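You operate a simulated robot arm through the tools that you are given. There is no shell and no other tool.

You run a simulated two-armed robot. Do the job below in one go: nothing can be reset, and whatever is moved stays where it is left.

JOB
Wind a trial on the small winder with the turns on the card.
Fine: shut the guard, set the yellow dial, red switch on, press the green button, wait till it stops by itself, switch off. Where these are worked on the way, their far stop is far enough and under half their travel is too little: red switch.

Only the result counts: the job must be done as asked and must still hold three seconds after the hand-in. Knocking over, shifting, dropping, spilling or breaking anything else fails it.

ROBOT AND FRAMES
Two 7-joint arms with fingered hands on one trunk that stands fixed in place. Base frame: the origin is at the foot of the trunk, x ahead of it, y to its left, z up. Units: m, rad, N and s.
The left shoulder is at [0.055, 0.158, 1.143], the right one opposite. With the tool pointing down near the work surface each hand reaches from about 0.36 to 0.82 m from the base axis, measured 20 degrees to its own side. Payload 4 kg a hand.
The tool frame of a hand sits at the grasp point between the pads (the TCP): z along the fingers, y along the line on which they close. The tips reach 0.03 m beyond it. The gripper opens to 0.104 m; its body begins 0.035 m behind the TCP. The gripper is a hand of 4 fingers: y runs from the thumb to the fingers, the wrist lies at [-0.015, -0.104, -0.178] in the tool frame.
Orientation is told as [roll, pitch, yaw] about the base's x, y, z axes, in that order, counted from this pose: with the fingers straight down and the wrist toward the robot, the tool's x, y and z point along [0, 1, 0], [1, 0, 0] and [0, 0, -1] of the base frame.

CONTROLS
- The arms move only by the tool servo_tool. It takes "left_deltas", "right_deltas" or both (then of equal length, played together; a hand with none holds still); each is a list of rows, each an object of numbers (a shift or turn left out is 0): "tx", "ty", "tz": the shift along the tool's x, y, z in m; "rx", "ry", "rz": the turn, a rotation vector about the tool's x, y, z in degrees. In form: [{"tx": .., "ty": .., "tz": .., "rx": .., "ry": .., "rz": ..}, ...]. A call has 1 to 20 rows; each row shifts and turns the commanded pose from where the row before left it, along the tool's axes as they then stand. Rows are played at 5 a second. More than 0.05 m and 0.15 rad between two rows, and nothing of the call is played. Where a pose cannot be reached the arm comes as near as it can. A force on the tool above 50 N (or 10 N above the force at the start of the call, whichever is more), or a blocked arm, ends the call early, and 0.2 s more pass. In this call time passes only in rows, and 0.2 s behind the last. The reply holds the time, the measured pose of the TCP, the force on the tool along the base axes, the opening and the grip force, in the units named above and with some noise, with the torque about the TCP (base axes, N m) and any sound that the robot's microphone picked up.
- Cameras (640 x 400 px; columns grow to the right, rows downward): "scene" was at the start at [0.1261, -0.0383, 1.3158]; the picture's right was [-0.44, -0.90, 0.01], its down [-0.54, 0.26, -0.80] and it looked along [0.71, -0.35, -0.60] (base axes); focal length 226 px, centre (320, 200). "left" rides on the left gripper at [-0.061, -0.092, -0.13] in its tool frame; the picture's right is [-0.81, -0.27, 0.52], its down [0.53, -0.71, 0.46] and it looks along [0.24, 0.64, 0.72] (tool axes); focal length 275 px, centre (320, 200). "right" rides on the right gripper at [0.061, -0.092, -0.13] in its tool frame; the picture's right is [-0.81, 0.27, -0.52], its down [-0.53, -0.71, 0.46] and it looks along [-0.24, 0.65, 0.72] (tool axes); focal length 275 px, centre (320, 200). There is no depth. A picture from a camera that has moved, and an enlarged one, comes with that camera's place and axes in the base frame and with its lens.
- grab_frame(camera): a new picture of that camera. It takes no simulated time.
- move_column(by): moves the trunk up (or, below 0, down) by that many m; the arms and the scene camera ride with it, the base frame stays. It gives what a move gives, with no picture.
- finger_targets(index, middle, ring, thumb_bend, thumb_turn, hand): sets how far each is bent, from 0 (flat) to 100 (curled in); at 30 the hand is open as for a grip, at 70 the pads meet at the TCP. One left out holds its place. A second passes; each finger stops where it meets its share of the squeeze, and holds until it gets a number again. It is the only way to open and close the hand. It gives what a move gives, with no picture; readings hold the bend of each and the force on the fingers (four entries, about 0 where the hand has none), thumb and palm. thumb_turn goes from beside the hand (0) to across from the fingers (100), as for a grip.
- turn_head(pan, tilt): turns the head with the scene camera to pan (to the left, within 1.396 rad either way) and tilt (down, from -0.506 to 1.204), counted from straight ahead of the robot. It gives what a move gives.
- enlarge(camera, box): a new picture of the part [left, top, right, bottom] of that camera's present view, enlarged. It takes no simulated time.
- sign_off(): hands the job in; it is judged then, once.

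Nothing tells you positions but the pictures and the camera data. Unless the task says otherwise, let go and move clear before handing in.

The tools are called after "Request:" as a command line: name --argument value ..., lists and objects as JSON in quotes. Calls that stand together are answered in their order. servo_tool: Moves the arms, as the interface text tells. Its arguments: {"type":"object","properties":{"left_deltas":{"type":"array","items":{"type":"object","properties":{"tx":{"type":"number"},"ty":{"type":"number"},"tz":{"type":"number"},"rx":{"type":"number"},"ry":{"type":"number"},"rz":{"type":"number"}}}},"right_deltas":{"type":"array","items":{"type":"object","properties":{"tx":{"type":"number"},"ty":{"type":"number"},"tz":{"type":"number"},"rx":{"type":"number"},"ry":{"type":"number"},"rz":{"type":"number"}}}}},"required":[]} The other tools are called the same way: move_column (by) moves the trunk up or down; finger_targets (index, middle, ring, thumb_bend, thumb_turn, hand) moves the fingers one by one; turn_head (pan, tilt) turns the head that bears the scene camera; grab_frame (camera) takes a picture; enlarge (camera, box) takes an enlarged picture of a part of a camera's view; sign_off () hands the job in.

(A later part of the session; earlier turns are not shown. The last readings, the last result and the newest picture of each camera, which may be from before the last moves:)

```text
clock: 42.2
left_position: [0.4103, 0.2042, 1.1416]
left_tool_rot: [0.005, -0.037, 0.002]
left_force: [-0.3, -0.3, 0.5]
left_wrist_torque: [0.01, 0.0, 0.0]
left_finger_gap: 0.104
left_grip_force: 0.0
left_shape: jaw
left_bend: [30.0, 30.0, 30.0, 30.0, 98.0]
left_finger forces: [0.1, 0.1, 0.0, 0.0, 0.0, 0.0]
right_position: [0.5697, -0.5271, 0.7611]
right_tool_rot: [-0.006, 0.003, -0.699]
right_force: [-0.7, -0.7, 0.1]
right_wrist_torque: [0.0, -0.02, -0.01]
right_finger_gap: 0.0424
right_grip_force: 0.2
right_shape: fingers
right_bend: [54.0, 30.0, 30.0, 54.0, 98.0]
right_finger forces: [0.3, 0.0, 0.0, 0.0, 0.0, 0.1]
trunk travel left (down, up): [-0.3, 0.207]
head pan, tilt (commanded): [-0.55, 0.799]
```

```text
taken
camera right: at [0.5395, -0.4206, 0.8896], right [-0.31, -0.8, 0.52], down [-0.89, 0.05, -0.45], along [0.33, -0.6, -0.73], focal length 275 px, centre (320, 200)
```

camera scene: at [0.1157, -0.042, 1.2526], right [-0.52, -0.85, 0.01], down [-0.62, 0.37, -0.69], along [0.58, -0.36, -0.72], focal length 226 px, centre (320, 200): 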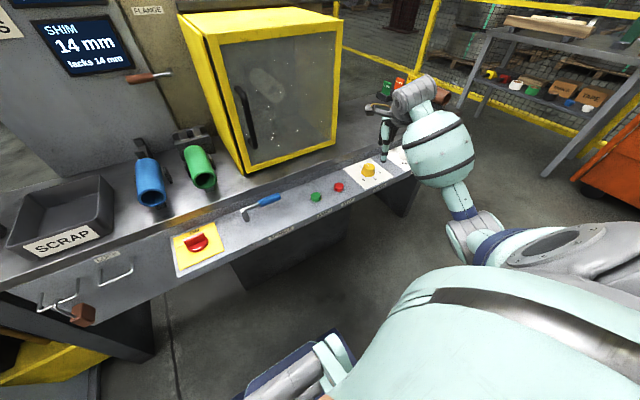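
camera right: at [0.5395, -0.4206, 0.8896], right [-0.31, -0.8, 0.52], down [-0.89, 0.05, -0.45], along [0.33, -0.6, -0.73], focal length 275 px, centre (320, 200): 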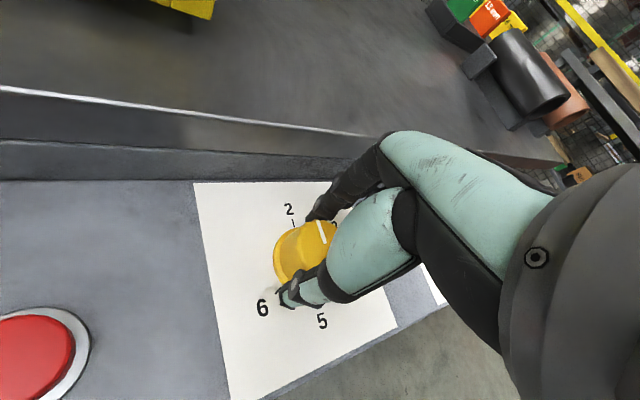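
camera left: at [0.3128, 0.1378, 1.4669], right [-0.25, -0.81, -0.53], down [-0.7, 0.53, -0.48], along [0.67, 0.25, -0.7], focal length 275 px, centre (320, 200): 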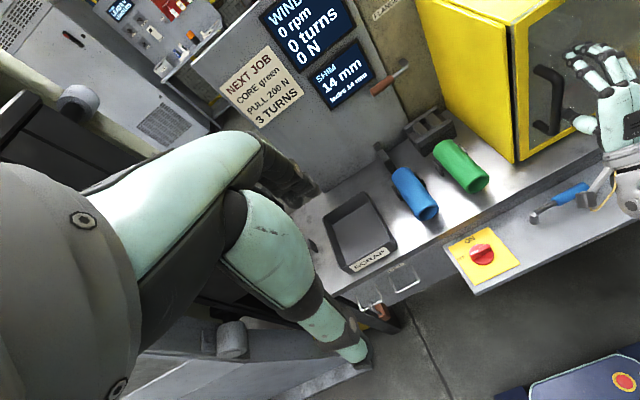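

They're just about touching. I squeeze a bit more to get a firm pinch.

Request:
finger_targets --hand "right" --index 64 --thumb_bend 64

Request:
grab_frame --camera "right"

```text
clock: 43.2
left_position: [0.4107, 0.204, 1.14]
left_tool_rot: [0.001, -0.037, 0.001]
left_force: [0.7, -0.8, 0.2]
left_wrist_torque: [0.0, 0.01, 0.05]
left_finger_gap: 0.1042
left_grip_force: 0.1
left_shape: jaw
left_bend: [30.0, 30.0, 30.0, 30.0, 98.0]
left_finger forces: [0.0, 0.1, 0.1, 0.0, 0.0, 0.0]
right_position: [0.5701, -0.5281, 0.7609]
right_tool_rot: [-0.007, 0.001, -0.696]
right_force: [1.8, -0.8, -0.7]
right_wrist_torque: [-0.03, -0.03, -0.03]
right_finger_gap: 0.0354
right_grip_force: 5.5
right_shape: fingers
right_bend: [55.0, 30.0, 30.0, 59.0, 97.0]
right_finger forces: [6.2, 0.0, 0.0, 0.0, 4.4, 0.0]
trunk travel left (down, up): [-0.3, 0.207]
head pan, tilt (commanded): [-0.55, 0.799]
```

```text
taken
camera right: at [0.5396, -0.4208, 0.8895], right [-0.31, -0.8, 0.52], down [-0.89, 0.05, -0.45], along [0.33, -0.6, -0.73], focal length 275 px, centre (320, 200)
```

right: 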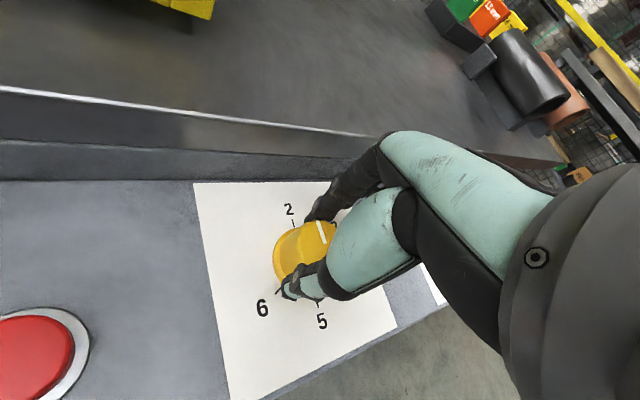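

I have a firm pinch (about 5 N) with negligible side load. I turn 30° clockwise and check the pointer follows.

Request:
servo_tool --right_deltas '[{"rz": 7.5}, {"rz": 7.5}, {"rz": 7.5}, {"rz": 7.5}]'

Request:
grab_frame --camera "right"

Request:
enlarge --camera "scene" --box '[340, 130, 404, 190]'

```text
clock: 44.2
left_position: [0.4105, 0.2037, 1.1398]
left_tool_rot: [0.004, -0.038, 0.003]
left_force: [-0.2, 0.0, -0.1]
left_wrist_torque: [-0.02, -0.01, -0.02]
left_finger_gap: 0.1042
left_grip_force: 0.1
left_shape: jaw
left_bend: [30.0, 30.0, 30.0, 30.0, 98.0]
left_finger forces: [0.0, 0.0, 0.0, 0.1, 0.1, 0.1]
right_position: [0.5707, -0.527, 0.7592]
right_tool_rot: [-0.008, 0.0, -1.223]
right_force: [5.1, -3.1, 0.8]
right_wrist_torque: [-0.08, -0.11, 0.0]
right_finger_gap: 0.0357
right_grip_force: 5.9
right_shape: fingers
right_bend: [54.0, 30.0, 30.0, 60.0, 97.0]
right_finger forces: [8.7, 0.1, 0.0, 0.0, 3.8, 0.1]
trunk travel left (down, up): [-0.3, 0.207]
head pan, tilt (commanded): [-0.55, 0.799]
```

```text
taken
camera right: at [0.5964, -0.4186, 0.8889], right [-0.67, -0.53, 0.52], down [-0.75, 0.49, -0.45], along [-0.01, -0.69, -0.72], focal length 275 px, centre (320, 200)
```

right: 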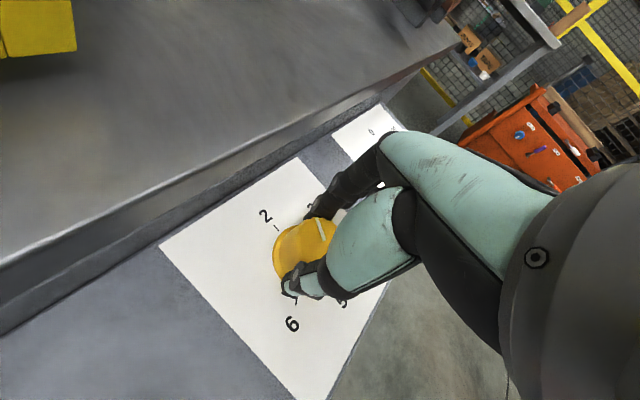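

```text
6.67 times, centred on (372, 160) of scene
camera zoom: at [0.1167, -0.042, 1.2525], right [-0.52, -0.85, 0.01], down [-0.62, 0.37, -0.69], along [0.58, -0.36, -0.73], focal length 1509 px, centre (-27, 467)
```

zoom: 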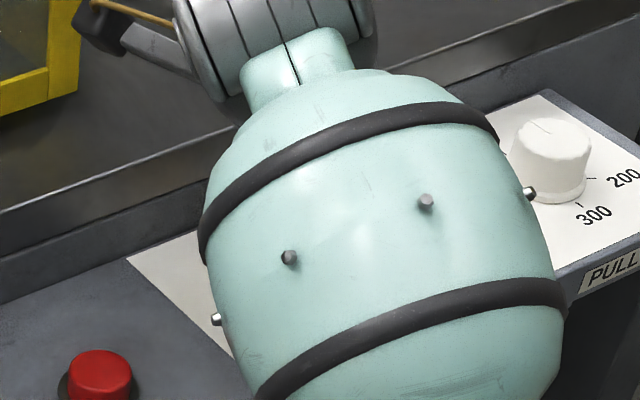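

The pointer turns with the hand. I turn the remaining 30°.

Request:
servo_tool --right_deltas '[{"rz": 7.5}, {"rz": 7.5}, {"rz": 7.5}, {"rz": 7.5}]'

Request:
grab_frame --camera "right"

Request:
enlarge --camera "right" --box '[225, 170, 385, 300]'

```text
clock: 45.2
left_position: [0.4112, 0.203, 1.1399]
left_tool_rot: [0.003, -0.036, 0.002]
left_force: [-0.2, 0.3, 0.0]
left_wrist_torque: [0.01, -0.03, 0.0]
left_finger_gap: 0.1041
left_grip_force: 0.1
left_shape: jaw
left_bend: [30.0, 30.0, 30.0, 30.0, 98.0]
left_finger forces: [0.0, 0.0, 0.1, 0.0, 0.0, 0.1]
right_position: [0.5693, -0.5276, 0.7606]
right_tool_rot: [-0.006, -0.004, -1.749]
right_force: [5.7, -3.3, 0.4]
right_wrist_torque: [-0.14, -0.14, 0.06]
right_finger_gap: 0.0352
right_grip_force: 6.4
right_shape: fingers
right_bend: [54.0, 30.0, 30.0, 60.0, 96.0]
right_finger forces: [7.8, 0.1, 0.1, 0.0, 4.7, 0.0]
trunk travel left (down, up): [-0.3, 0.207]
head pan, tilt (commanded): [-0.55, 0.799]
```

```text
taken
camera right: at [0.6465, -0.4466, 0.8887], right [-0.84, -0.13, 0.52], down [-0.4, 0.79, -0.45], along [-0.36, -0.59, -0.72], focal length 275 px, centre (320, 200)
```

right: 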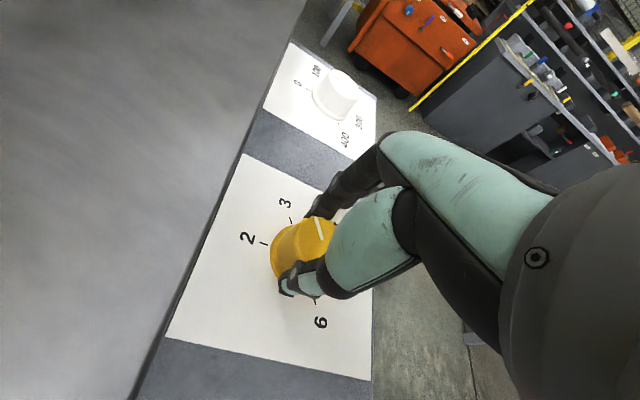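

```text
3.08 times, centred on (305, 235) of right
camera zoom: at [0.6465, -0.4466, 0.8887], right [-0.84, -0.13, 0.52], down [-0.4, 0.79, -0.45], along [-0.36, -0.59, -0.72], focal length 847 px, centre (366, 92)
```

zoom: 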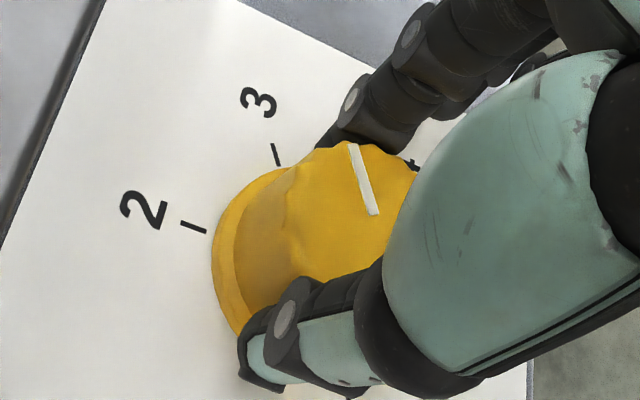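

The pointer is now parallel to the 3 tick (hand turned 60.2°). I open the pinch, lift off and check the dial.

Request:
finger_targets --hand "right" --index 42 --thumb_bend 42

Request:
servo_tool --right_deltas '[{"tz": -0.02}, {"tz": -0.03}, {"tz": -0.03}, {"tz": -0.03}]'

Request:
enlarge --camera "right" --box '[205, 185, 333, 265]'

Request:
grab_frame --camera "right"

```text
clock: 46.2
left_position: [0.4102, 0.2032, 1.1401]
left_tool_rot: [0.003, -0.036, 0.001]
left_force: [-0.5, -0.2, -0.4]
left_wrist_torque: [0.0, 0.04, -0.03]
left_finger_gap: 0.1041
left_grip_force: 0.1
left_shape: jaw
left_bend: [30.0, 30.0, 30.0, 30.0, 98.0]
left_finger forces: [0.1, 0.1, 0.0, 0.0, 0.1, 0.0]
right_position: [0.5692, -0.5279, 0.7604]
right_tool_rot: [-0.008, -0.004, -1.744]
right_force: [0.9, -1.0, 0.3]
right_wrist_torque: [0.04, -0.02, 0.0]
right_finger_gap: 0.0725
right_grip_force: 0.0
right_shape: fingers
right_bend: [42.0, 30.0, 30.0, 42.0, 97.0]
right_finger forces: [0.1, 0.1, 0.1, 0.0, 0.0, 0.0]
trunk travel left (down, up): [-0.3, 0.207]
head pan, tilt (commanded): [-0.55, 0.799]
```

```text
clock: 47.2
left_position: [0.41, 0.2043, 1.139]
left_tool_rot: [0.002, -0.036, 0.003]
left_force: [-0.5, 0.1, 0.0]
left_wrist_torque: [0.01, 0.04, 0.03]
left_finger_gap: 0.1041
left_grip_force: 0.1
left_shape: jaw
left_bend: [30.0, 30.0, 30.0, 30.0, 98.0]
left_finger forces: [0.0, 0.0, 0.1, 0.0, 0.0, 0.0]
right_position: [0.5698, -0.5254, 0.8716]
right_tool_rot: [-0.009, -0.004, -1.745]
right_force: [-0.2, -0.2, -0.7]
right_wrist_torque: [0.01, 0.0, 0.0]
right_finger_gap: 0.0721
right_grip_force: 0.1
right_shape: fingers
right_bend: [42.0, 30.0, 30.0, 42.0, 97.0]
right_finger forces: [0.0, 0.0, 0.0, 0.0, 0.0, 0.1]
trunk travel left (down, up): [-0.3, 0.207]
head pan, tilt (commanded): [-0.55, 0.799]
```

```text
5.00 times, centred on (269, 225) of right
camera zoom: at [0.6471, -0.4455, 1.0006], right [-0.84, -0.13, 0.52], down [-0.4, 0.79, -0.45], along [-0.36, -0.59, -0.72], focal length 1376 px, centre (575, 75)
```

zoom: 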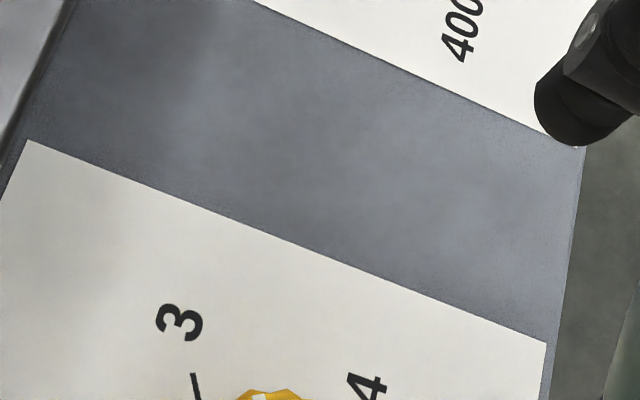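

```text
taken
camera right: at [0.6471, -0.4455, 1.0006], right [-0.84, -0.13, 0.52], down [-0.4, 0.79, -0.45], along [-0.36, -0.59, -0.72], focal length 275 px, centre (320, 200)
```

right: 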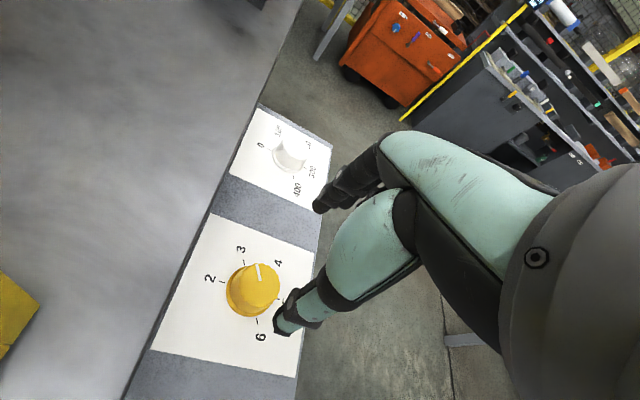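

Request:
enlarge --camera "right" --box '[190, 240, 318, 345]'

Request:
grab_frame --camera "scene"

```text
3.81 times, centred on (254, 292) of right
camera zoom: at [0.6471, -0.4455, 1.0006], right [-0.84, -0.13, 0.52], down [-0.4, 0.79, -0.45], along [-0.36, -0.59, -0.72], focal length 1049 px, centre (571, -152)
```

zoom: 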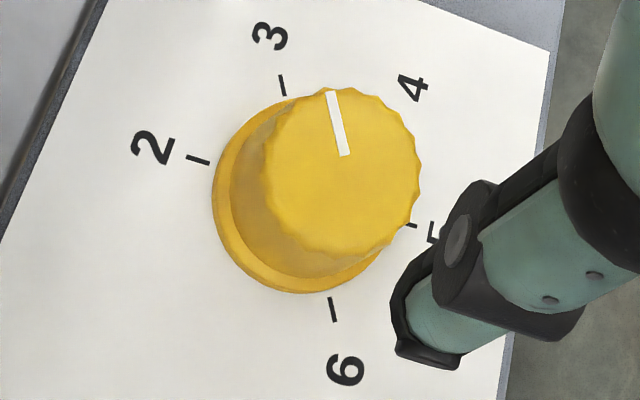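

```text
taken
camera scene: at [0.1158, -0.0416, 1.2526], right [-0.52, -0.85, 0.01], down [-0.62, 0.37, -0.69], along [0.58, -0.36, -0.72], focal length 226 px, centre (320, 200)
```

scene: 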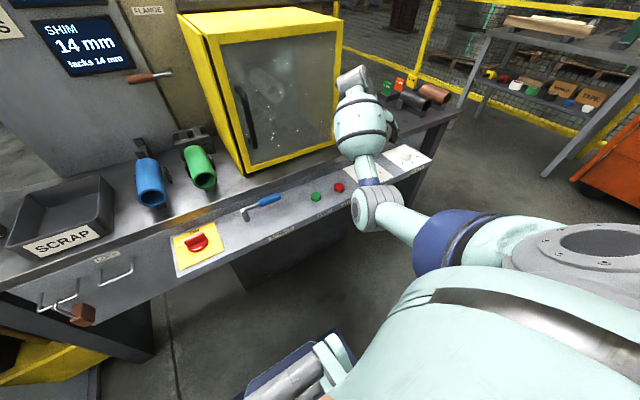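

The dial sits on 3. Next is the red switch with the left hand, so I look at it from the left camera.

Request:
grab_frame --camera "left"

Request:
enlarge --camera "scene" --box '[160, 210, 260, 285]'

```text
taken
camera left: at [0.3135, 0.1412, 1.2664], right [-0.25, -0.81, -0.53], down [-0.7, 0.53, -0.48], along [0.67, 0.25, -0.7], focal length 275 px, centre (320, 200)
```

left: 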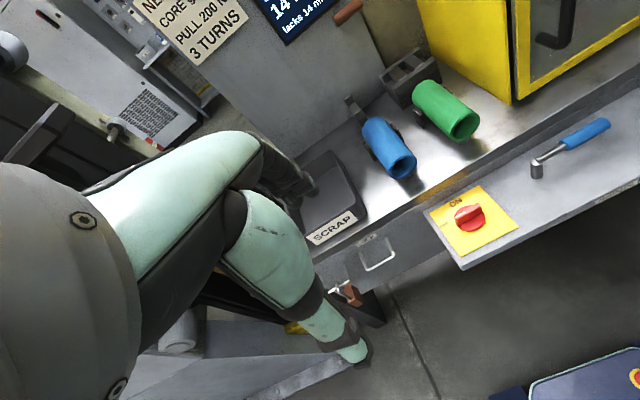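

```text
5.33 times, centred on (210, 248) of scene
camera zoom: at [0.1158, -0.0416, 1.2526], right [-0.52, -0.85, 0.01], down [-0.62, 0.37, -0.69], along [0.58, -0.36, -0.72], focal length 1207 px, centre (907, -53)
```

zoom: 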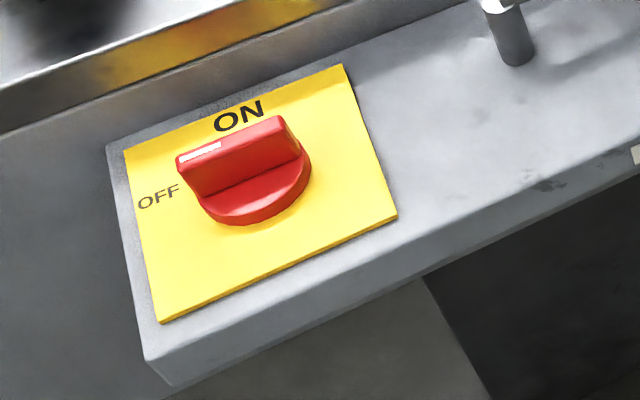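

The red switch is a disc with an upright bar whose white mark points left to OFF, and ON is straight ahead. I zoom in from the left camera to place it.

Request:
enlarge --camera "left" --box '[410, 175, 530, 275]'

```text
4.00 times, centred on (470, 225) of left
camera zoom: at [0.3135, 0.1412, 1.2664], right [-0.25, -0.81, -0.53], down [-0.7, 0.53, -0.48], along [0.67, 0.25, -0.7], focal length 1101 px, centre (-280, 100)
```

zoom: 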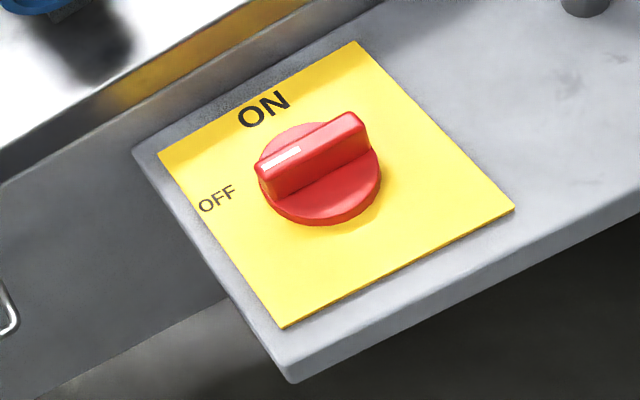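

The switch centre is about (0.559, 0.059) with the bar's top at z≈0.776. I bring the left hand above it, square up the tilt and test that the hand can turn 90° clockwise there.

Request:
servo_tool --left_deltas '[{"tx": -0.036, "ty": 0.037, "rx": 2.1}, {"tx": -0.036, "ty": 0.037}, {"tx": -0.036, "ty": 0.037}, {"tx": -0.036, "ty": 0.037}, {"tz": 0.045}, {"tz": 0.045}, {"tz": 0.045}, {"tz": 0.045}, {"tz": 0.04}]'

Request:
grab_frame --camera "left"

Request:
grab_frame --camera "scene"

```text
refused: row 1 steps farther than a row can; nothing moved
```

```text
taken
camera left: at [0.3135, 0.1412, 1.2664], right [-0.25, -0.81, -0.53], down [-0.7, 0.53, -0.48], along [0.67, 0.25, -0.7], focal length 275 px, centre (320, 200)
```

left: 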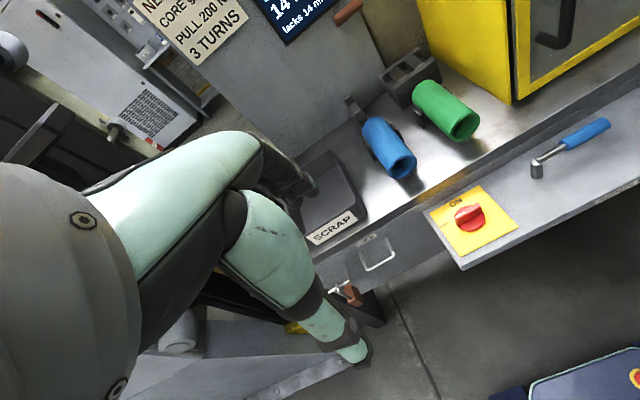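

```text
taken
camera scene: at [0.1158, -0.0416, 1.2526], right [-0.52, -0.85, 0.01], down [-0.62, 0.37, -0.69], along [0.58, -0.36, -0.72], focal length 226 px, centre (320, 200)
```

scene: 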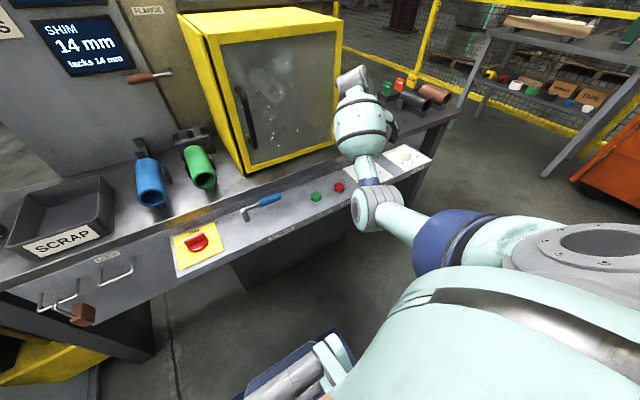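

The first row was slightly too long (0.0516 m), so nothing moved. I repeat it with shorter steps.

Request:
servo_tool --left_deltas '[{"rx": 2.1}, {"tx": -0.029, "ty": 0.0298}, {"tx": -0.029, "ty": 0.0298}, {"tx": -0.029, "ty": 0.0298}, {"tx": -0.029, "ty": 0.0298}, {"tx": -0.029, "ty": 0.0298}, {"tz": 0.045}, {"tz": 0.045}, {"tz": 0.045}, {"tz": 0.045}, {"tz": 0.04}]'

Request:
grab_frame --camera "left"

Request:
grab_frame --camera "scene"

```text
clock: 49.6
left_position: [0.5601, 0.0603, 0.9229]
left_tool_rot: [0.002, -0.002, 0.001]
left_force: [-0.7, -0.2, -0.2]
left_wrist_torque: [0.01, 0.01, -0.01]
left_finger_gap: 0.1039
left_grip_force: 0.0
left_shape: jaw
left_bend: [30.0, 30.0, 30.0, 30.0, 98.0]
left_finger forces: [0.0, 0.1, 0.1, 0.0, 0.1, 0.0]
right_position: [0.5715, -0.5257, 0.8701]
right_tool_rot: [-0.007, -0.005, -1.745]
right_force: [-0.8, -0.3, 0.0]
right_wrist_torque: [0.0, -0.04, -0.01]
right_finger_gap: 0.0723
right_grip_force: 0.0
right_shape: fingers
right_bend: [42.0, 30.0, 30.0, 42.0, 97.0]
right_finger forces: [0.0, 0.0, 0.0, 0.1, 0.1, 0.1]
trunk travel left (down, up): [-0.3, 0.207]
head pan, tilt (commanded): [-0.55, 0.799]
```

```text
taken
camera left: at [0.4685, -0.0032, 1.0518], right [-0.27, -0.81, -0.52], down [-0.71, 0.53, -0.45], along [0.65, 0.25, -0.72], focal length 275 px, centre (320, 200)
```

left: 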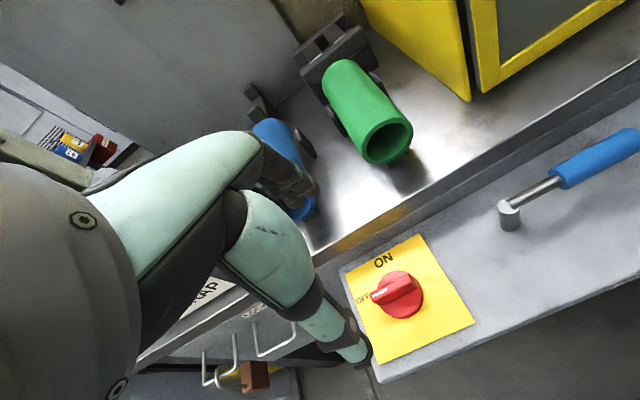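

```text
taken
camera scene: at [0.1163, -0.0418, 1.2526], right [-0.52, -0.85, 0.01], down [-0.62, 0.37, -0.69], along [0.58, -0.36, -0.73], focal length 226 px, centre (320, 200)
```

scene: 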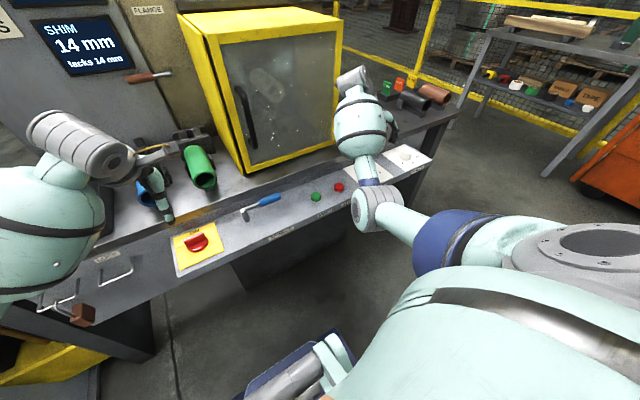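

The left hand is above the switch. I test the 90° clockwise turn in the air here before descending.

Request:
servo_tool --left_deltas '[{"tz": -0.03}, {"rz": 7.5}, {"rz": 7.5}, {"rz": 7.5}, {"rz": 7.5}, {"rz": 7.5}, {"rz": 7.5}, {"rz": 7.5}, {"rz": 7.5}, {"rz": 7.5}, {"rz": 7.5}, {"rz": 7.5}, {"rz": 7.5}]'

Request:
grab_frame --camera "scene"

Request:
grab_frame --camera "left"

```text
clock: 52.4
left_position: [0.5589, 0.0579, 0.9504]
left_tool_rot: [-0.002, 0.003, -1.572]
left_force: [-0.6, 0.9, -0.9]
left_wrist_torque: [-0.01, 0.0, -0.03]
left_finger_gap: 0.104
left_grip_force: 0.0
left_shape: jaw
left_bend: [30.0, 30.0, 30.0, 30.0, 98.0]
left_finger forces: [0.0, 0.1, 0.1, 0.0, 0.0, 0.0]
right_position: [0.5707, -0.5264, 0.8708]
right_tool_rot: [-0.005, -0.004, -1.745]
right_force: [0.0, 0.0, -1.0]
right_wrist_torque: [-0.02, -0.02, 0.01]
right_finger_gap: 0.0723
right_grip_force: 0.0
right_shape: fingers
right_bend: [42.0, 30.0, 30.0, 42.0, 97.0]
right_finger forces: [0.1, 0.0, 0.0, 0.0, 0.1, 0.0]
trunk travel left (down, up): [-0.3, 0.207]
head pan, tilt (commanded): [-0.55, 0.799]
```

```text
taken
camera scene: at [0.1164, -0.0422, 1.2525], right [-0.52, -0.85, 0.01], down [-0.62, 0.37, -0.69], along [0.58, -0.36, -0.73], focal length 226 px, centre (320, 200)
```

scene: 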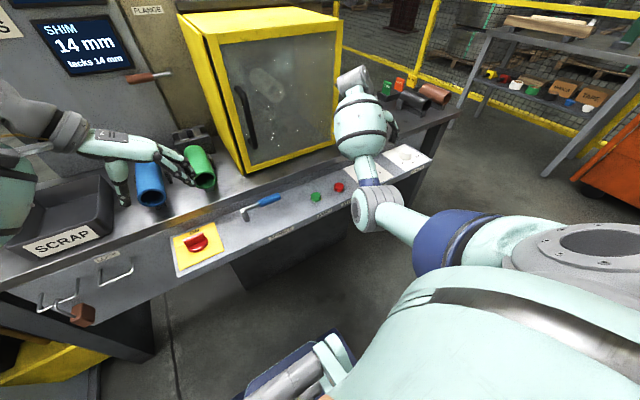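

```text
taken
camera left: at [0.498, 0.1489, 1.0803], right [-0.81, 0.28, -0.52], down [0.53, 0.71, -0.45], along [0.24, -0.64, -0.73], focal length 275 px, centre (320, 200)
```

left: 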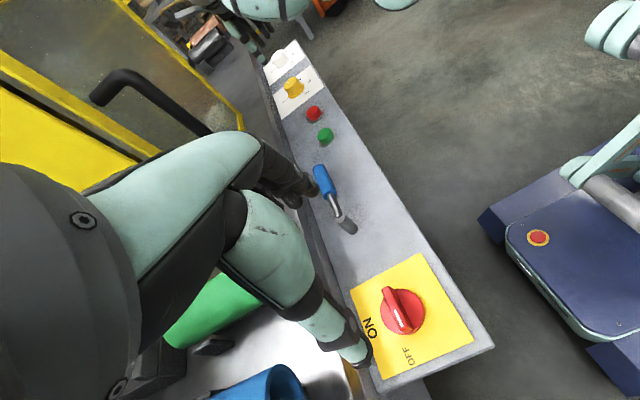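

The hand reaches the 90° turn freely. I turn back to the start yaw and narrow the fingers so they stay clear of the table edge on the way down.

Request:
servo_tool --left_deltas '[{"rz": -7.5}, {"rz": -7.5}, {"rz": -7.5}, {"rz": -7.5}, {"rz": -7.5}, {"rz": -7.5}, {"rz": -7.5}, {"rz": -7.5}, {"rz": -7.5}, {"rz": -7.5}, {"rz": -7.5}, {"rz": -7.5}]'

Request:
finger_targets --hand "left" --index 50 --middle 50 --ring 50 --thumb_bend 50

Request:
grab_frame --camera "left"

Request:
enlarge --camera "left" --box '[300, 180, 500, 340]'

```text
clock: 55.0
left_position: [0.5586, 0.0594, 0.9497]
left_tool_rot: [0.003, 0.001, 0.004]
left_force: [0.1, 0.5, -0.4]
left_wrist_torque: [-0.04, 0.03, 0.0]
left_finger_gap: 0.1042
left_grip_force: 0.2
left_shape: jaw
left_bend: [30.0, 30.0, 30.0, 30.0, 98.0]
left_finger forces: [0.1, 0.0, 0.1, 0.1, 0.0, 0.0]
right_position: [0.5703, -0.5269, 0.8707]
right_tool_rot: [-0.009, -0.004, -1.744]
right_force: [-0.7, 0.4, -0.4]
right_wrist_torque: [0.04, 0.0, -0.02]
right_finger_gap: 0.0721
right_grip_force: 0.0
right_shape: fingers
right_bend: [42.0, 30.0, 30.0, 42.0, 97.0]
right_finger forces: [0.0, 0.1, 0.0, 0.0, 0.1, 0.0]
trunk travel left (down, up): [-0.3, 0.207]
head pan, tilt (commanded): [-0.55, 0.799]
```

```text
clock: 56.0
left_position: [0.5574, 0.058, 0.95]
left_tool_rot: [0.0, 0.002, 0.002]
left_force: [0.1, 0.2, 0.0]
left_wrist_torque: [0.04, -0.02, -0.01]
left_finger_gap: 0.0527
left_grip_force: 0.1
left_shape: fingers
left_bend: [50.0, 50.0, 50.0, 50.0, 98.0]
left_finger forces: [0.0, 0.0, 0.0, 0.0, 0.0, 0.0]
right_position: [0.5706, -0.5274, 0.8708]
right_tool_rot: [-0.006, -0.005, -1.746]
right_force: [-1.0, 0.3, -0.2]
right_wrist_torque: [-0.02, 0.02, 0.0]
right_finger_gap: 0.0725
right_grip_force: 0.0
right_shape: fingers
right_bend: [42.0, 30.0, 30.0, 42.0, 97.0]
right_finger forces: [0.0, 0.0, 0.1, 0.0, 0.0, 0.1]
trunk travel left (down, up): [-0.3, 0.207]
head pan, tilt (commanded): [-0.55, 0.799]
```

```text
taken
camera left: at [0.4675, -0.0035, 1.0794], right [-0.27, -0.81, -0.52], down [-0.71, 0.53, -0.45], along [0.64, 0.25, -0.72], focal length 275 px, centre (320, 200)
```

left: 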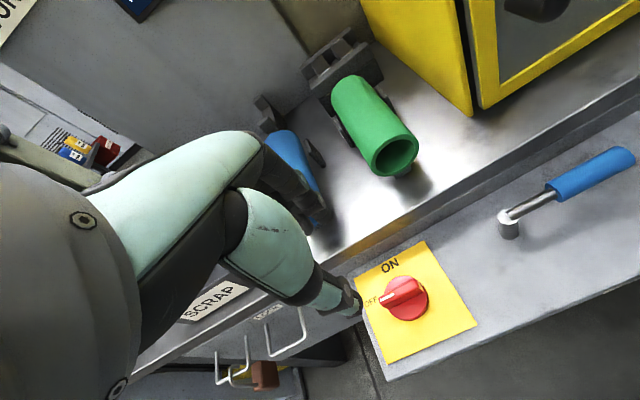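

```text
2.50 times, centred on (400, 260) of left
camera zoom: at [0.4675, -0.0035, 1.0794], right [-0.27, -0.81, -0.52], down [-0.71, 0.53, -0.45], along [0.64, 0.25, -0.72], focal length 688 px, centre (120, 50)
```

zoom: 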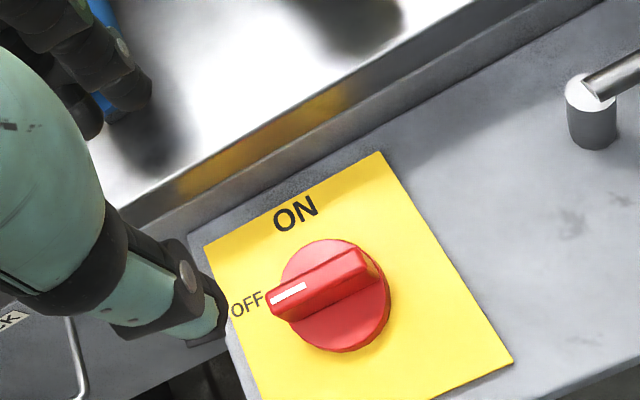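

The two views differ by a few millimetres on the switch position (x 0.557–0.568, y 0.051–0.059). I'll come down closer, still above the bar, to refine it.

Request:
servo_tool --left_deltas '[{"tz": 0.04}, {"tz": 0.04}, {"tz": 0.02}]'

Request:
grab_frame --camera "left"

Request:
enlarge --camera "left" --box '[260, 190, 460, 340]'

Request:
enlarge --camera "scene" --box '[140, 180, 260, 280]'

```text
clock: 56.8
left_position: [0.5581, 0.0579, 0.8512]
left_tool_rot: [0.004, 0.0, 0.003]
left_force: [-0.1, -0.5, -0.4]
left_wrist_torque: [-0.03, 0.01, 0.02]
left_finger_gap: 0.0524
left_grip_force: 0.0
left_shape: fingers
left_bend: [50.0, 50.0, 50.0, 50.0, 98.0]
left_finger forces: [0.0, 0.0, 0.1, 0.0, 0.0, 0.0]
right_position: [0.5698, -0.526, 0.8711]
right_tool_rot: [-0.008, -0.003, -1.745]
right_force: [0.0, 0.3, 0.4]
right_wrist_torque: [-0.01, 0.01, -0.02]
right_finger_gap: 0.0724
right_grip_force: 0.0
right_shape: fingers
right_bend: [42.0, 30.0, 30.0, 42.0, 97.0]
right_finger forces: [0.1, 0.0, 0.0, 0.0, 0.0, 0.0]
trunk travel left (down, up): [-0.3, 0.207]
head pan, tilt (commanded): [-0.55, 0.799]
```

```text
taken
camera left: at [0.4662, -0.0047, 0.9802], right [-0.27, -0.81, -0.52], down [-0.71, 0.53, -0.45], along [0.65, 0.25, -0.72], focal length 275 px, centre (320, 200)
```

left: 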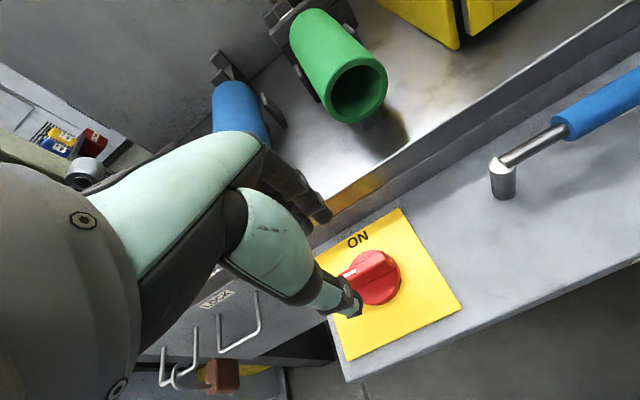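

```text
2.67 times, centred on (360, 265) of left
camera zoom: at [0.4662, -0.0047, 0.9802], right [-0.27, -0.81, -0.52], down [-0.71, 0.53, -0.45], along [0.65, 0.25, -0.72], focal length 734 px, centre (213, 27)
```

zoom: 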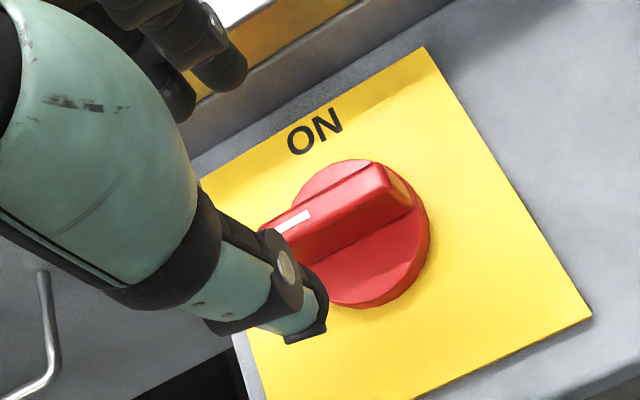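

```text
4.00 times, centred on (200, 230) of scene
camera zoom: at [0.1161, -0.042, 1.2526], right [-0.52, -0.85, 0.01], down [-0.62, 0.37, -0.69], along [0.58, -0.36, -0.72], focal length 905 px, centre (800, 80)
```

zoom: 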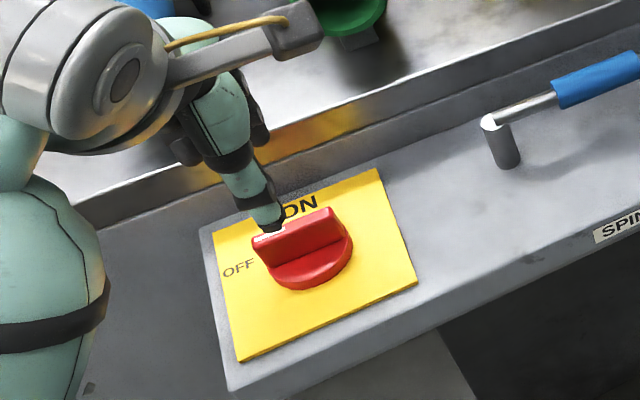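

The closer view puts the switch centre at (0.565, 0.053). I shift the pinch there and descend around the bar in small steps.

Request:
servo_tool --left_deltas '[{"tx": -0.005, "ty": 0.0068}, {"tz": 0.02}, {"tz": 0.02}, {"tz": 0.012}, {"tz": 0.01}]'

Request:
enlarge --camera "left" --box '[240, 180, 440, 340]'

Request:
enlarge --camera "scene" --box '[140, 180, 260, 280]'

```text
clock: 58.0
left_position: [0.5648, 0.0554, 0.789]
left_tool_rot: [0.001, 0.0, 0.003]
left_force: [-0.4, -0.7, -0.4]
left_wrist_torque: [0.02, -0.02, 0.01]
left_finger_gap: 0.0526
left_grip_force: 0.0
left_shape: fingers
left_bend: [50.0, 50.0, 50.0, 50.0, 98.0]
left_finger forces: [0.0, 0.1, 0.1, 0.1, 0.0, 0.0]
right_position: [0.571, -0.5251, 0.8712]
right_tool_rot: [-0.007, -0.005, -1.746]
right_force: [-0.1, 0.0, -0.1]
right_wrist_torque: [0.02, -0.03, 0.03]
right_finger_gap: 0.0724
right_grip_force: 0.1
right_shape: fingers
right_bend: [42.0, 30.0, 30.0, 42.0, 97.0]
right_finger forces: [0.0, 0.0, 0.0, 0.0, 0.0, 0.1]
trunk travel left (down, up): [-0.3, 0.207]
head pan, tilt (commanded): [-0.55, 0.799]
```

```text
2.50 times, centred on (340, 260) of left
camera zoom: at [0.4733, -0.0085, 0.9179], right [-0.27, -0.81, -0.52], down [-0.71, 0.53, -0.45], along [0.64, 0.25, -0.72], focal length 688 px, centre (270, 50)
```

zoom: 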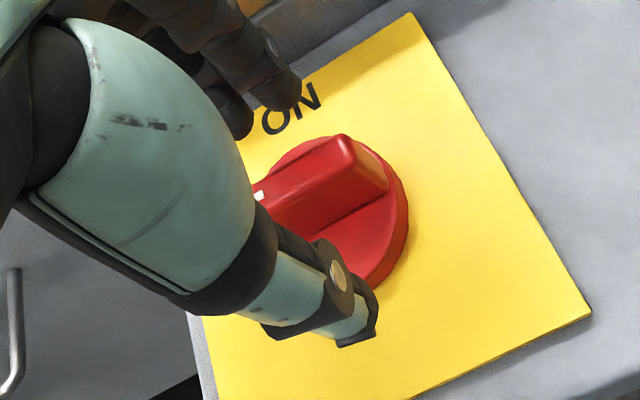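

```text
4.00 times, centred on (200, 230) of scene
camera zoom: at [0.116, -0.042, 1.2526], right [-0.52, -0.85, 0.01], down [-0.62, 0.37, -0.69], along [0.58, -0.36, -0.72], focal length 905 px, centre (800, 80)
```

zoom: 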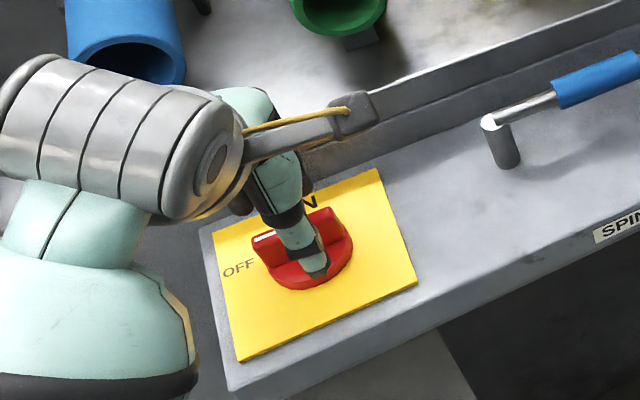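

Thumb and fingers straddle the bar. I go down 8 mm more and close the pinch.

Request:
servo_tool --left_deltas '[{"tz": 0.008}]'

Request:
finger_targets --hand "left" --index 72 --thumb_bend 72

Request:
enlarge --camera "left" --box '[240, 180, 440, 340]'

Request:
enlarge --camera "scene" --box '[140, 180, 260, 280]'

```text
clock: 58.4
left_position: [0.5656, 0.0551, 0.7804]
left_tool_rot: [0.001, 0.0, 0.002]
left_force: [0.6, 1.3, -0.8]
left_wrist_torque: [-0.01, -0.02, 0.0]
left_finger_gap: 0.0527
left_grip_force: 0.1
left_shape: fingers
left_bend: [50.0, 50.0, 50.0, 50.0, 98.0]
left_finger forces: [0.0, 0.0, 0.0, 0.0, 0.0, 0.0]
right_position: [0.571, -0.5275, 0.8712]
right_tool_rot: [-0.008, -0.002, -1.746]
right_force: [-1.3, -0.2, -0.1]
right_wrist_torque: [0.0, -0.02, 0.0]
right_finger_gap: 0.0724
right_grip_force: 0.1
right_shape: fingers
right_bend: [42.0, 30.0, 30.0, 42.0, 97.0]
right_finger forces: [0.1, 0.0, 0.0, 0.0, 0.0, 0.0]
trunk travel left (down, up): [-0.3, 0.207]
head pan, tilt (commanded): [-0.55, 0.799]
```

```text
clock: 59.4
left_position: [0.5652, 0.0551, 0.7787]
left_tool_rot: [0.001, 0.0, 0.002]
left_force: [6.4, -0.7, -2.6]
left_wrist_torque: [-0.04, -0.13, 0.0]
left_finger_gap: 0.008
left_grip_force: 4.8
left_shape: fingers
left_bend: [61.0, 50.0, 50.0, 71.0, 97.0]
left_finger forces: [7.8, 0.0, 0.1, 0.1, 1.8, 0.0]
right_position: [0.5718, -0.5277, 0.8707]
right_tool_rot: [-0.006, -0.003, -1.746]
right_force: [-0.1, 0.9, 0.2]
right_wrist_torque: [0.03, 0.0, 0.0]
right_finger_gap: 0.0721
right_grip_force: 0.0
right_shape: fingers
right_bend: [42.0, 30.0, 30.0, 42.0, 97.0]
right_finger forces: [0.0, 0.0, 0.0, 0.0, 0.0, 0.1]
trunk travel left (down, up): [-0.3, 0.207]
head pan, tilt (commanded): [-0.55, 0.799]
```

```text
2.50 times, centred on (340, 260) of left
camera zoom: at [0.4741, -0.0079, 0.9091], right [-0.27, -0.81, -0.52], down [-0.71, 0.53, -0.45], along [0.64, 0.25, -0.72], focal length 688 px, centre (270, 50)
```

zoom: 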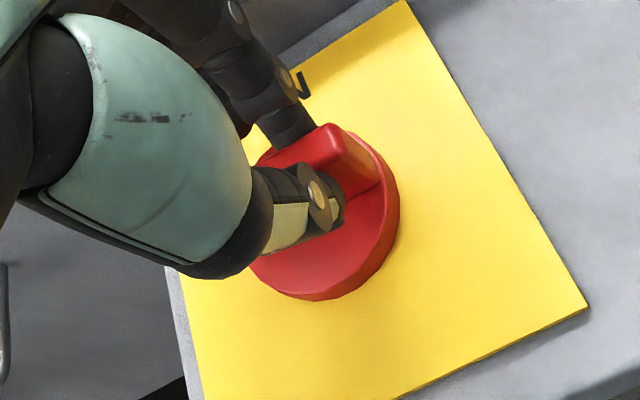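

```text
4.00 times, centred on (200, 230) of scene
camera zoom: at [0.1171, -0.042, 1.2525], right [-0.52, -0.85, 0.01], down [-0.62, 0.37, -0.69], along [0.58, -0.36, -0.73], focal length 905 px, centre (800, 80)
```

zoom: 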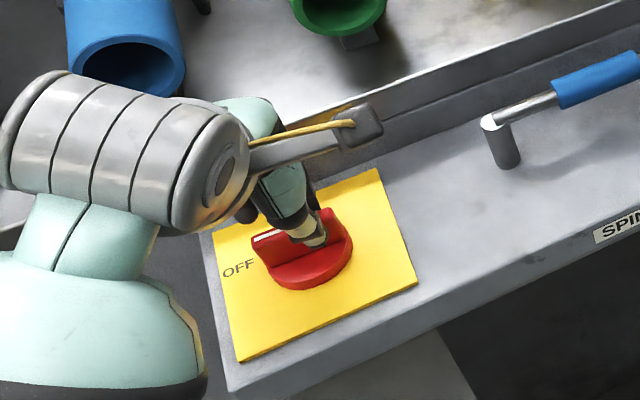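

The bar is pinched but sits slightly nearer the fingers, so I shift 4 mm forward to centre on the pivot, then turn clockwise in stages.

Request:
servo_tool --left_deltas '[{"ty": 0.004}, {"rz": 7.5}, {"rz": 7.5}, {"rz": 7.5}, {"rz": 7.5}]'

Request:
enlarge --camera "left" --box '[240, 180, 440, 340]'

Request:
enlarge --camera "scene" --box '[140, 180, 260, 280]'

```text
clock: 60.6
left_position: [0.57, 0.0551, 0.7803]
left_tool_rot: [0.002, 0.003, -0.523]
left_force: [2.9, 1.5, -1.2]
left_wrist_torque: [0.06, -0.04, 0.09]
left_finger_gap: 0.0083
left_grip_force: 5.9
left_shape: fingers
left_bend: [63.0, 50.0, 50.0, 69.0, 96.0]
left_finger forces: [6.8, 0.0, 0.0, 0.0, 4.6, 0.1]
right_position: [0.5705, -0.5256, 0.8709]
right_tool_rot: [-0.007, -0.006, -1.745]
right_force: [-0.8, -0.4, -0.4]
right_wrist_torque: [-0.01, 0.01, 0.01]
right_finger_gap: 0.0724
right_grip_force: 0.0
right_shape: fingers
right_bend: [42.0, 30.0, 30.0, 42.0, 97.0]
right_finger forces: [0.1, 0.1, 0.0, 0.1, 0.0, 0.0]
trunk travel left (down, up): [-0.3, 0.207]
head pan, tilt (commanded): [-0.55, 0.799]
```

```text
2.50 times, centred on (340, 260) of left
camera zoom: at [0.4602, 0.0468, 0.9095], right [-0.64, -0.56, -0.52], down [-0.35, 0.82, -0.45], along [0.68, -0.11, -0.72], focal length 688 px, centre (270, 50)
```

zoom: 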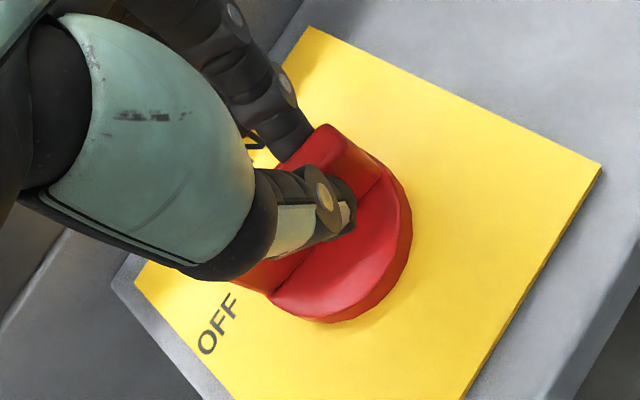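

```text
4.00 times, centred on (200, 230) of scene
camera zoom: at [0.1164, -0.0417, 1.2526], right [-0.52, -0.85, 0.01], down [-0.62, 0.37, -0.69], along [0.58, -0.36, -0.73], focal length 905 px, centre (800, 80)
```

zoom: 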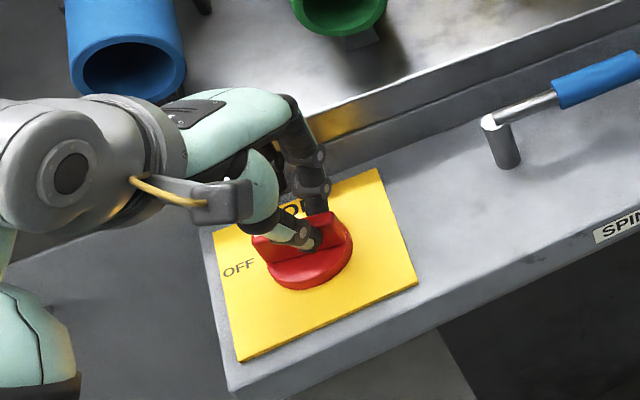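

The hand turned but the scene view shows the bar still at OFF: the pinch at the pivot has no lever arm and slipped. I'll open, turn back, and grip nearer the right end of the bar so I can swing it about its pivot.

Request:
finger_targets --hand "left" --index 50 --thumb_bend 50

Request:
servo_tool --left_deltas '[{"rz": -7.5}, {"rz": -7.5}, {"rz": -7.5}, {"rz": -7.5}, {"tx": -0.018}]'

Request:
enlarge --camera "left" --box '[240, 180, 440, 340]'

Request:
enlarge --camera "scene" --box '[140, 180, 260, 280]'

```text
clock: 61.6
left_position: [0.5691, 0.0551, 0.7796]
left_tool_rot: [0.002, 0.001, -0.521]
left_force: [-0.2, -0.5, -0.7]
left_wrist_torque: [-0.04, -0.01, 0.01]
left_finger_gap: 0.0514
left_grip_force: 0.0
left_shape: fingers
left_bend: [50.0, 50.0, 50.0, 50.0, 97.0]
left_finger forces: [0.1, 0.0, 0.1, 0.0, 0.0, 0.0]
right_position: [0.5712, -0.5272, 0.8704]
right_tool_rot: [-0.006, -0.004, -1.745]
right_force: [-1.0, 0.2, -0.3]
right_wrist_torque: [0.0, 0.02, -0.01]
right_finger_gap: 0.0723
right_grip_force: 0.0
right_shape: fingers
right_bend: [42.0, 30.0, 30.0, 42.0, 97.0]
right_finger forces: [0.0, 0.0, 0.0, 0.1, 0.1, 0.0]
trunk travel left (down, up): [-0.3, 0.207]
head pan, tilt (commanded): [-0.55, 0.799]
```

```text
clock: 62.8
left_position: [0.5699, 0.0367, 0.7798]
left_tool_rot: [0.003, 0.0, 0.004]
left_force: [0.1, -0.7, 0.2]
left_wrist_torque: [0.0, 0.02, -0.02]
left_finger_gap: 0.0516
left_grip_force: 0.0
left_shape: fingers
left_bend: [50.0, 50.0, 50.0, 50.0, 97.0]
left_finger forces: [0.0, 0.0, 0.0, 0.0, 0.0, 0.0]
right_position: [0.5697, -0.5266, 0.8705]
right_tool_rot: [-0.007, -0.001, -1.744]
right_force: [-0.4, 0.0, 0.1]
right_wrist_torque: [-0.01, 0.01, 0.0]
right_finger_gap: 0.0727
right_grip_force: 0.0
right_shape: fingers
right_bend: [42.0, 30.0, 30.0, 42.0, 97.0]
right_finger forces: [0.1, 0.0, 0.1, 0.1, 0.1, 0.0]
trunk travel left (down, up): [-0.3, 0.207]
head pan, tilt (commanded): [-0.55, 0.799]
```

```text
2.50 times, centred on (340, 260) of left
camera zoom: at [0.4785, -0.0263, 0.9096], right [-0.27, -0.81, -0.52], down [-0.71, 0.53, -0.45], along [0.64, 0.25, -0.72], focal length 688 px, centre (270, 50)
```

zoom: 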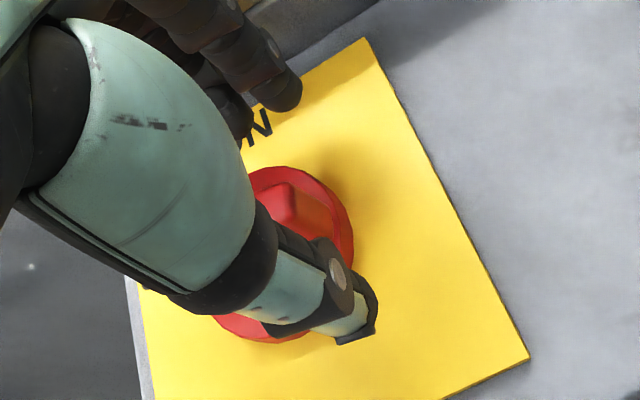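

```text
4.00 times, centred on (200, 230) of scene
camera zoom: at [0.1161, -0.0426, 1.2525], right [-0.52, -0.85, 0.01], down [-0.62, 0.38, -0.69], along [0.58, -0.36, -0.73], focal length 905 px, centre (800, 80)
```

zoom: 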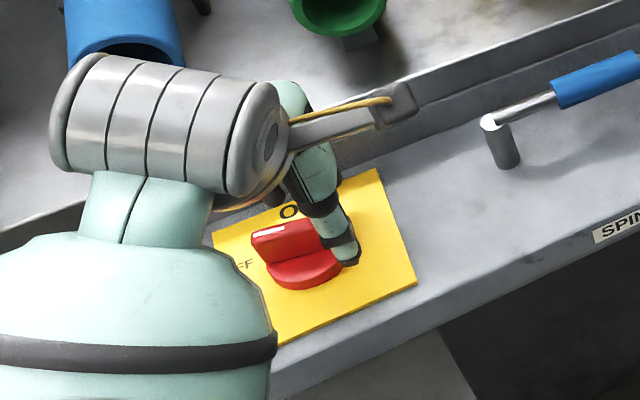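

The bar may have turned partly. I lift the hand 6 cm to see its real angle.

Request:
servo_tool --left_deltas '[{"tz": -0.03}, {"tz": -0.03}, {"tx": 0.03}]'

Request:
enlarge --camera "left" --box '[260, 180, 460, 340]'

Request:
enlarge --camera "scene" --box '[140, 180, 260, 280]'

```text
clock: 63.6
left_position: [0.57, 0.0668, 0.8418]
left_tool_rot: [0.002, 0.0, 0.001]
left_force: [0.0, 1.0, 0.1]
left_wrist_torque: [-0.05, 0.01, 0.02]
left_finger_gap: 0.0513
left_grip_force: 0.1
left_shape: fingers
left_bend: [50.0, 50.0, 50.0, 50.0, 97.0]
left_finger forces: [0.1, 0.1, 0.0, 0.0, 0.0, 0.0]
right_position: [0.5701, -0.5259, 0.8722]
right_tool_rot: [-0.008, -0.002, -1.745]
right_force: [0.4, 0.4, 1.1]
right_wrist_torque: [-0.03, -0.01, 0.01]
right_finger_gap: 0.0724
right_grip_force: 0.0
right_shape: fingers
right_bend: [42.0, 30.0, 30.0, 42.0, 97.0]
right_finger forces: [0.1, 0.1, 0.0, 0.0, 0.0, 0.0]
trunk travel left (down, up): [-0.3, 0.207]
head pan, tilt (commanded): [-0.55, 0.799]
```

```text
2.50 times, centred on (360, 260) of left
camera zoom: at [0.4778, 0.0044, 0.9709], right [-0.27, -0.81, -0.52], down [-0.71, 0.53, -0.45], along [0.64, 0.25, -0.72], focal length 688 px, centre (220, 50)
```

zoom: 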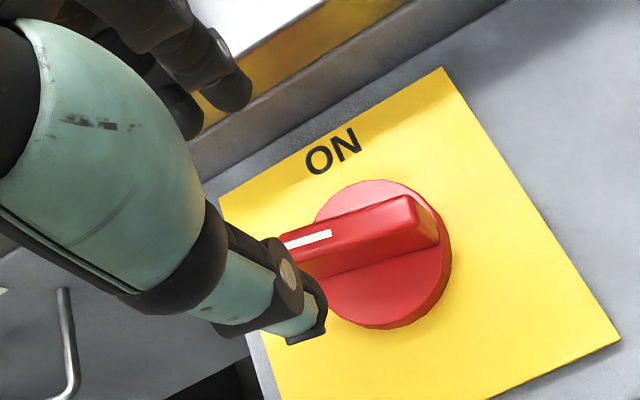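

```text
4.00 times, centred on (200, 230) of scene
camera zoom: at [0.1159, -0.0408, 1.2526], right [-0.52, -0.85, 0.01], down [-0.62, 0.37, -0.69], along [0.58, -0.37, -0.72], focal length 905 px, centre (800, 80)
```

zoom: 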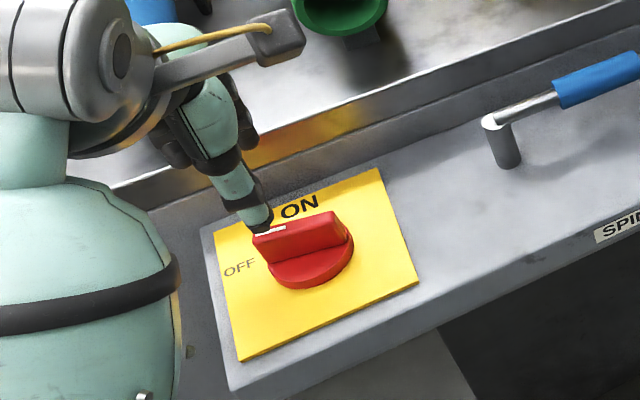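

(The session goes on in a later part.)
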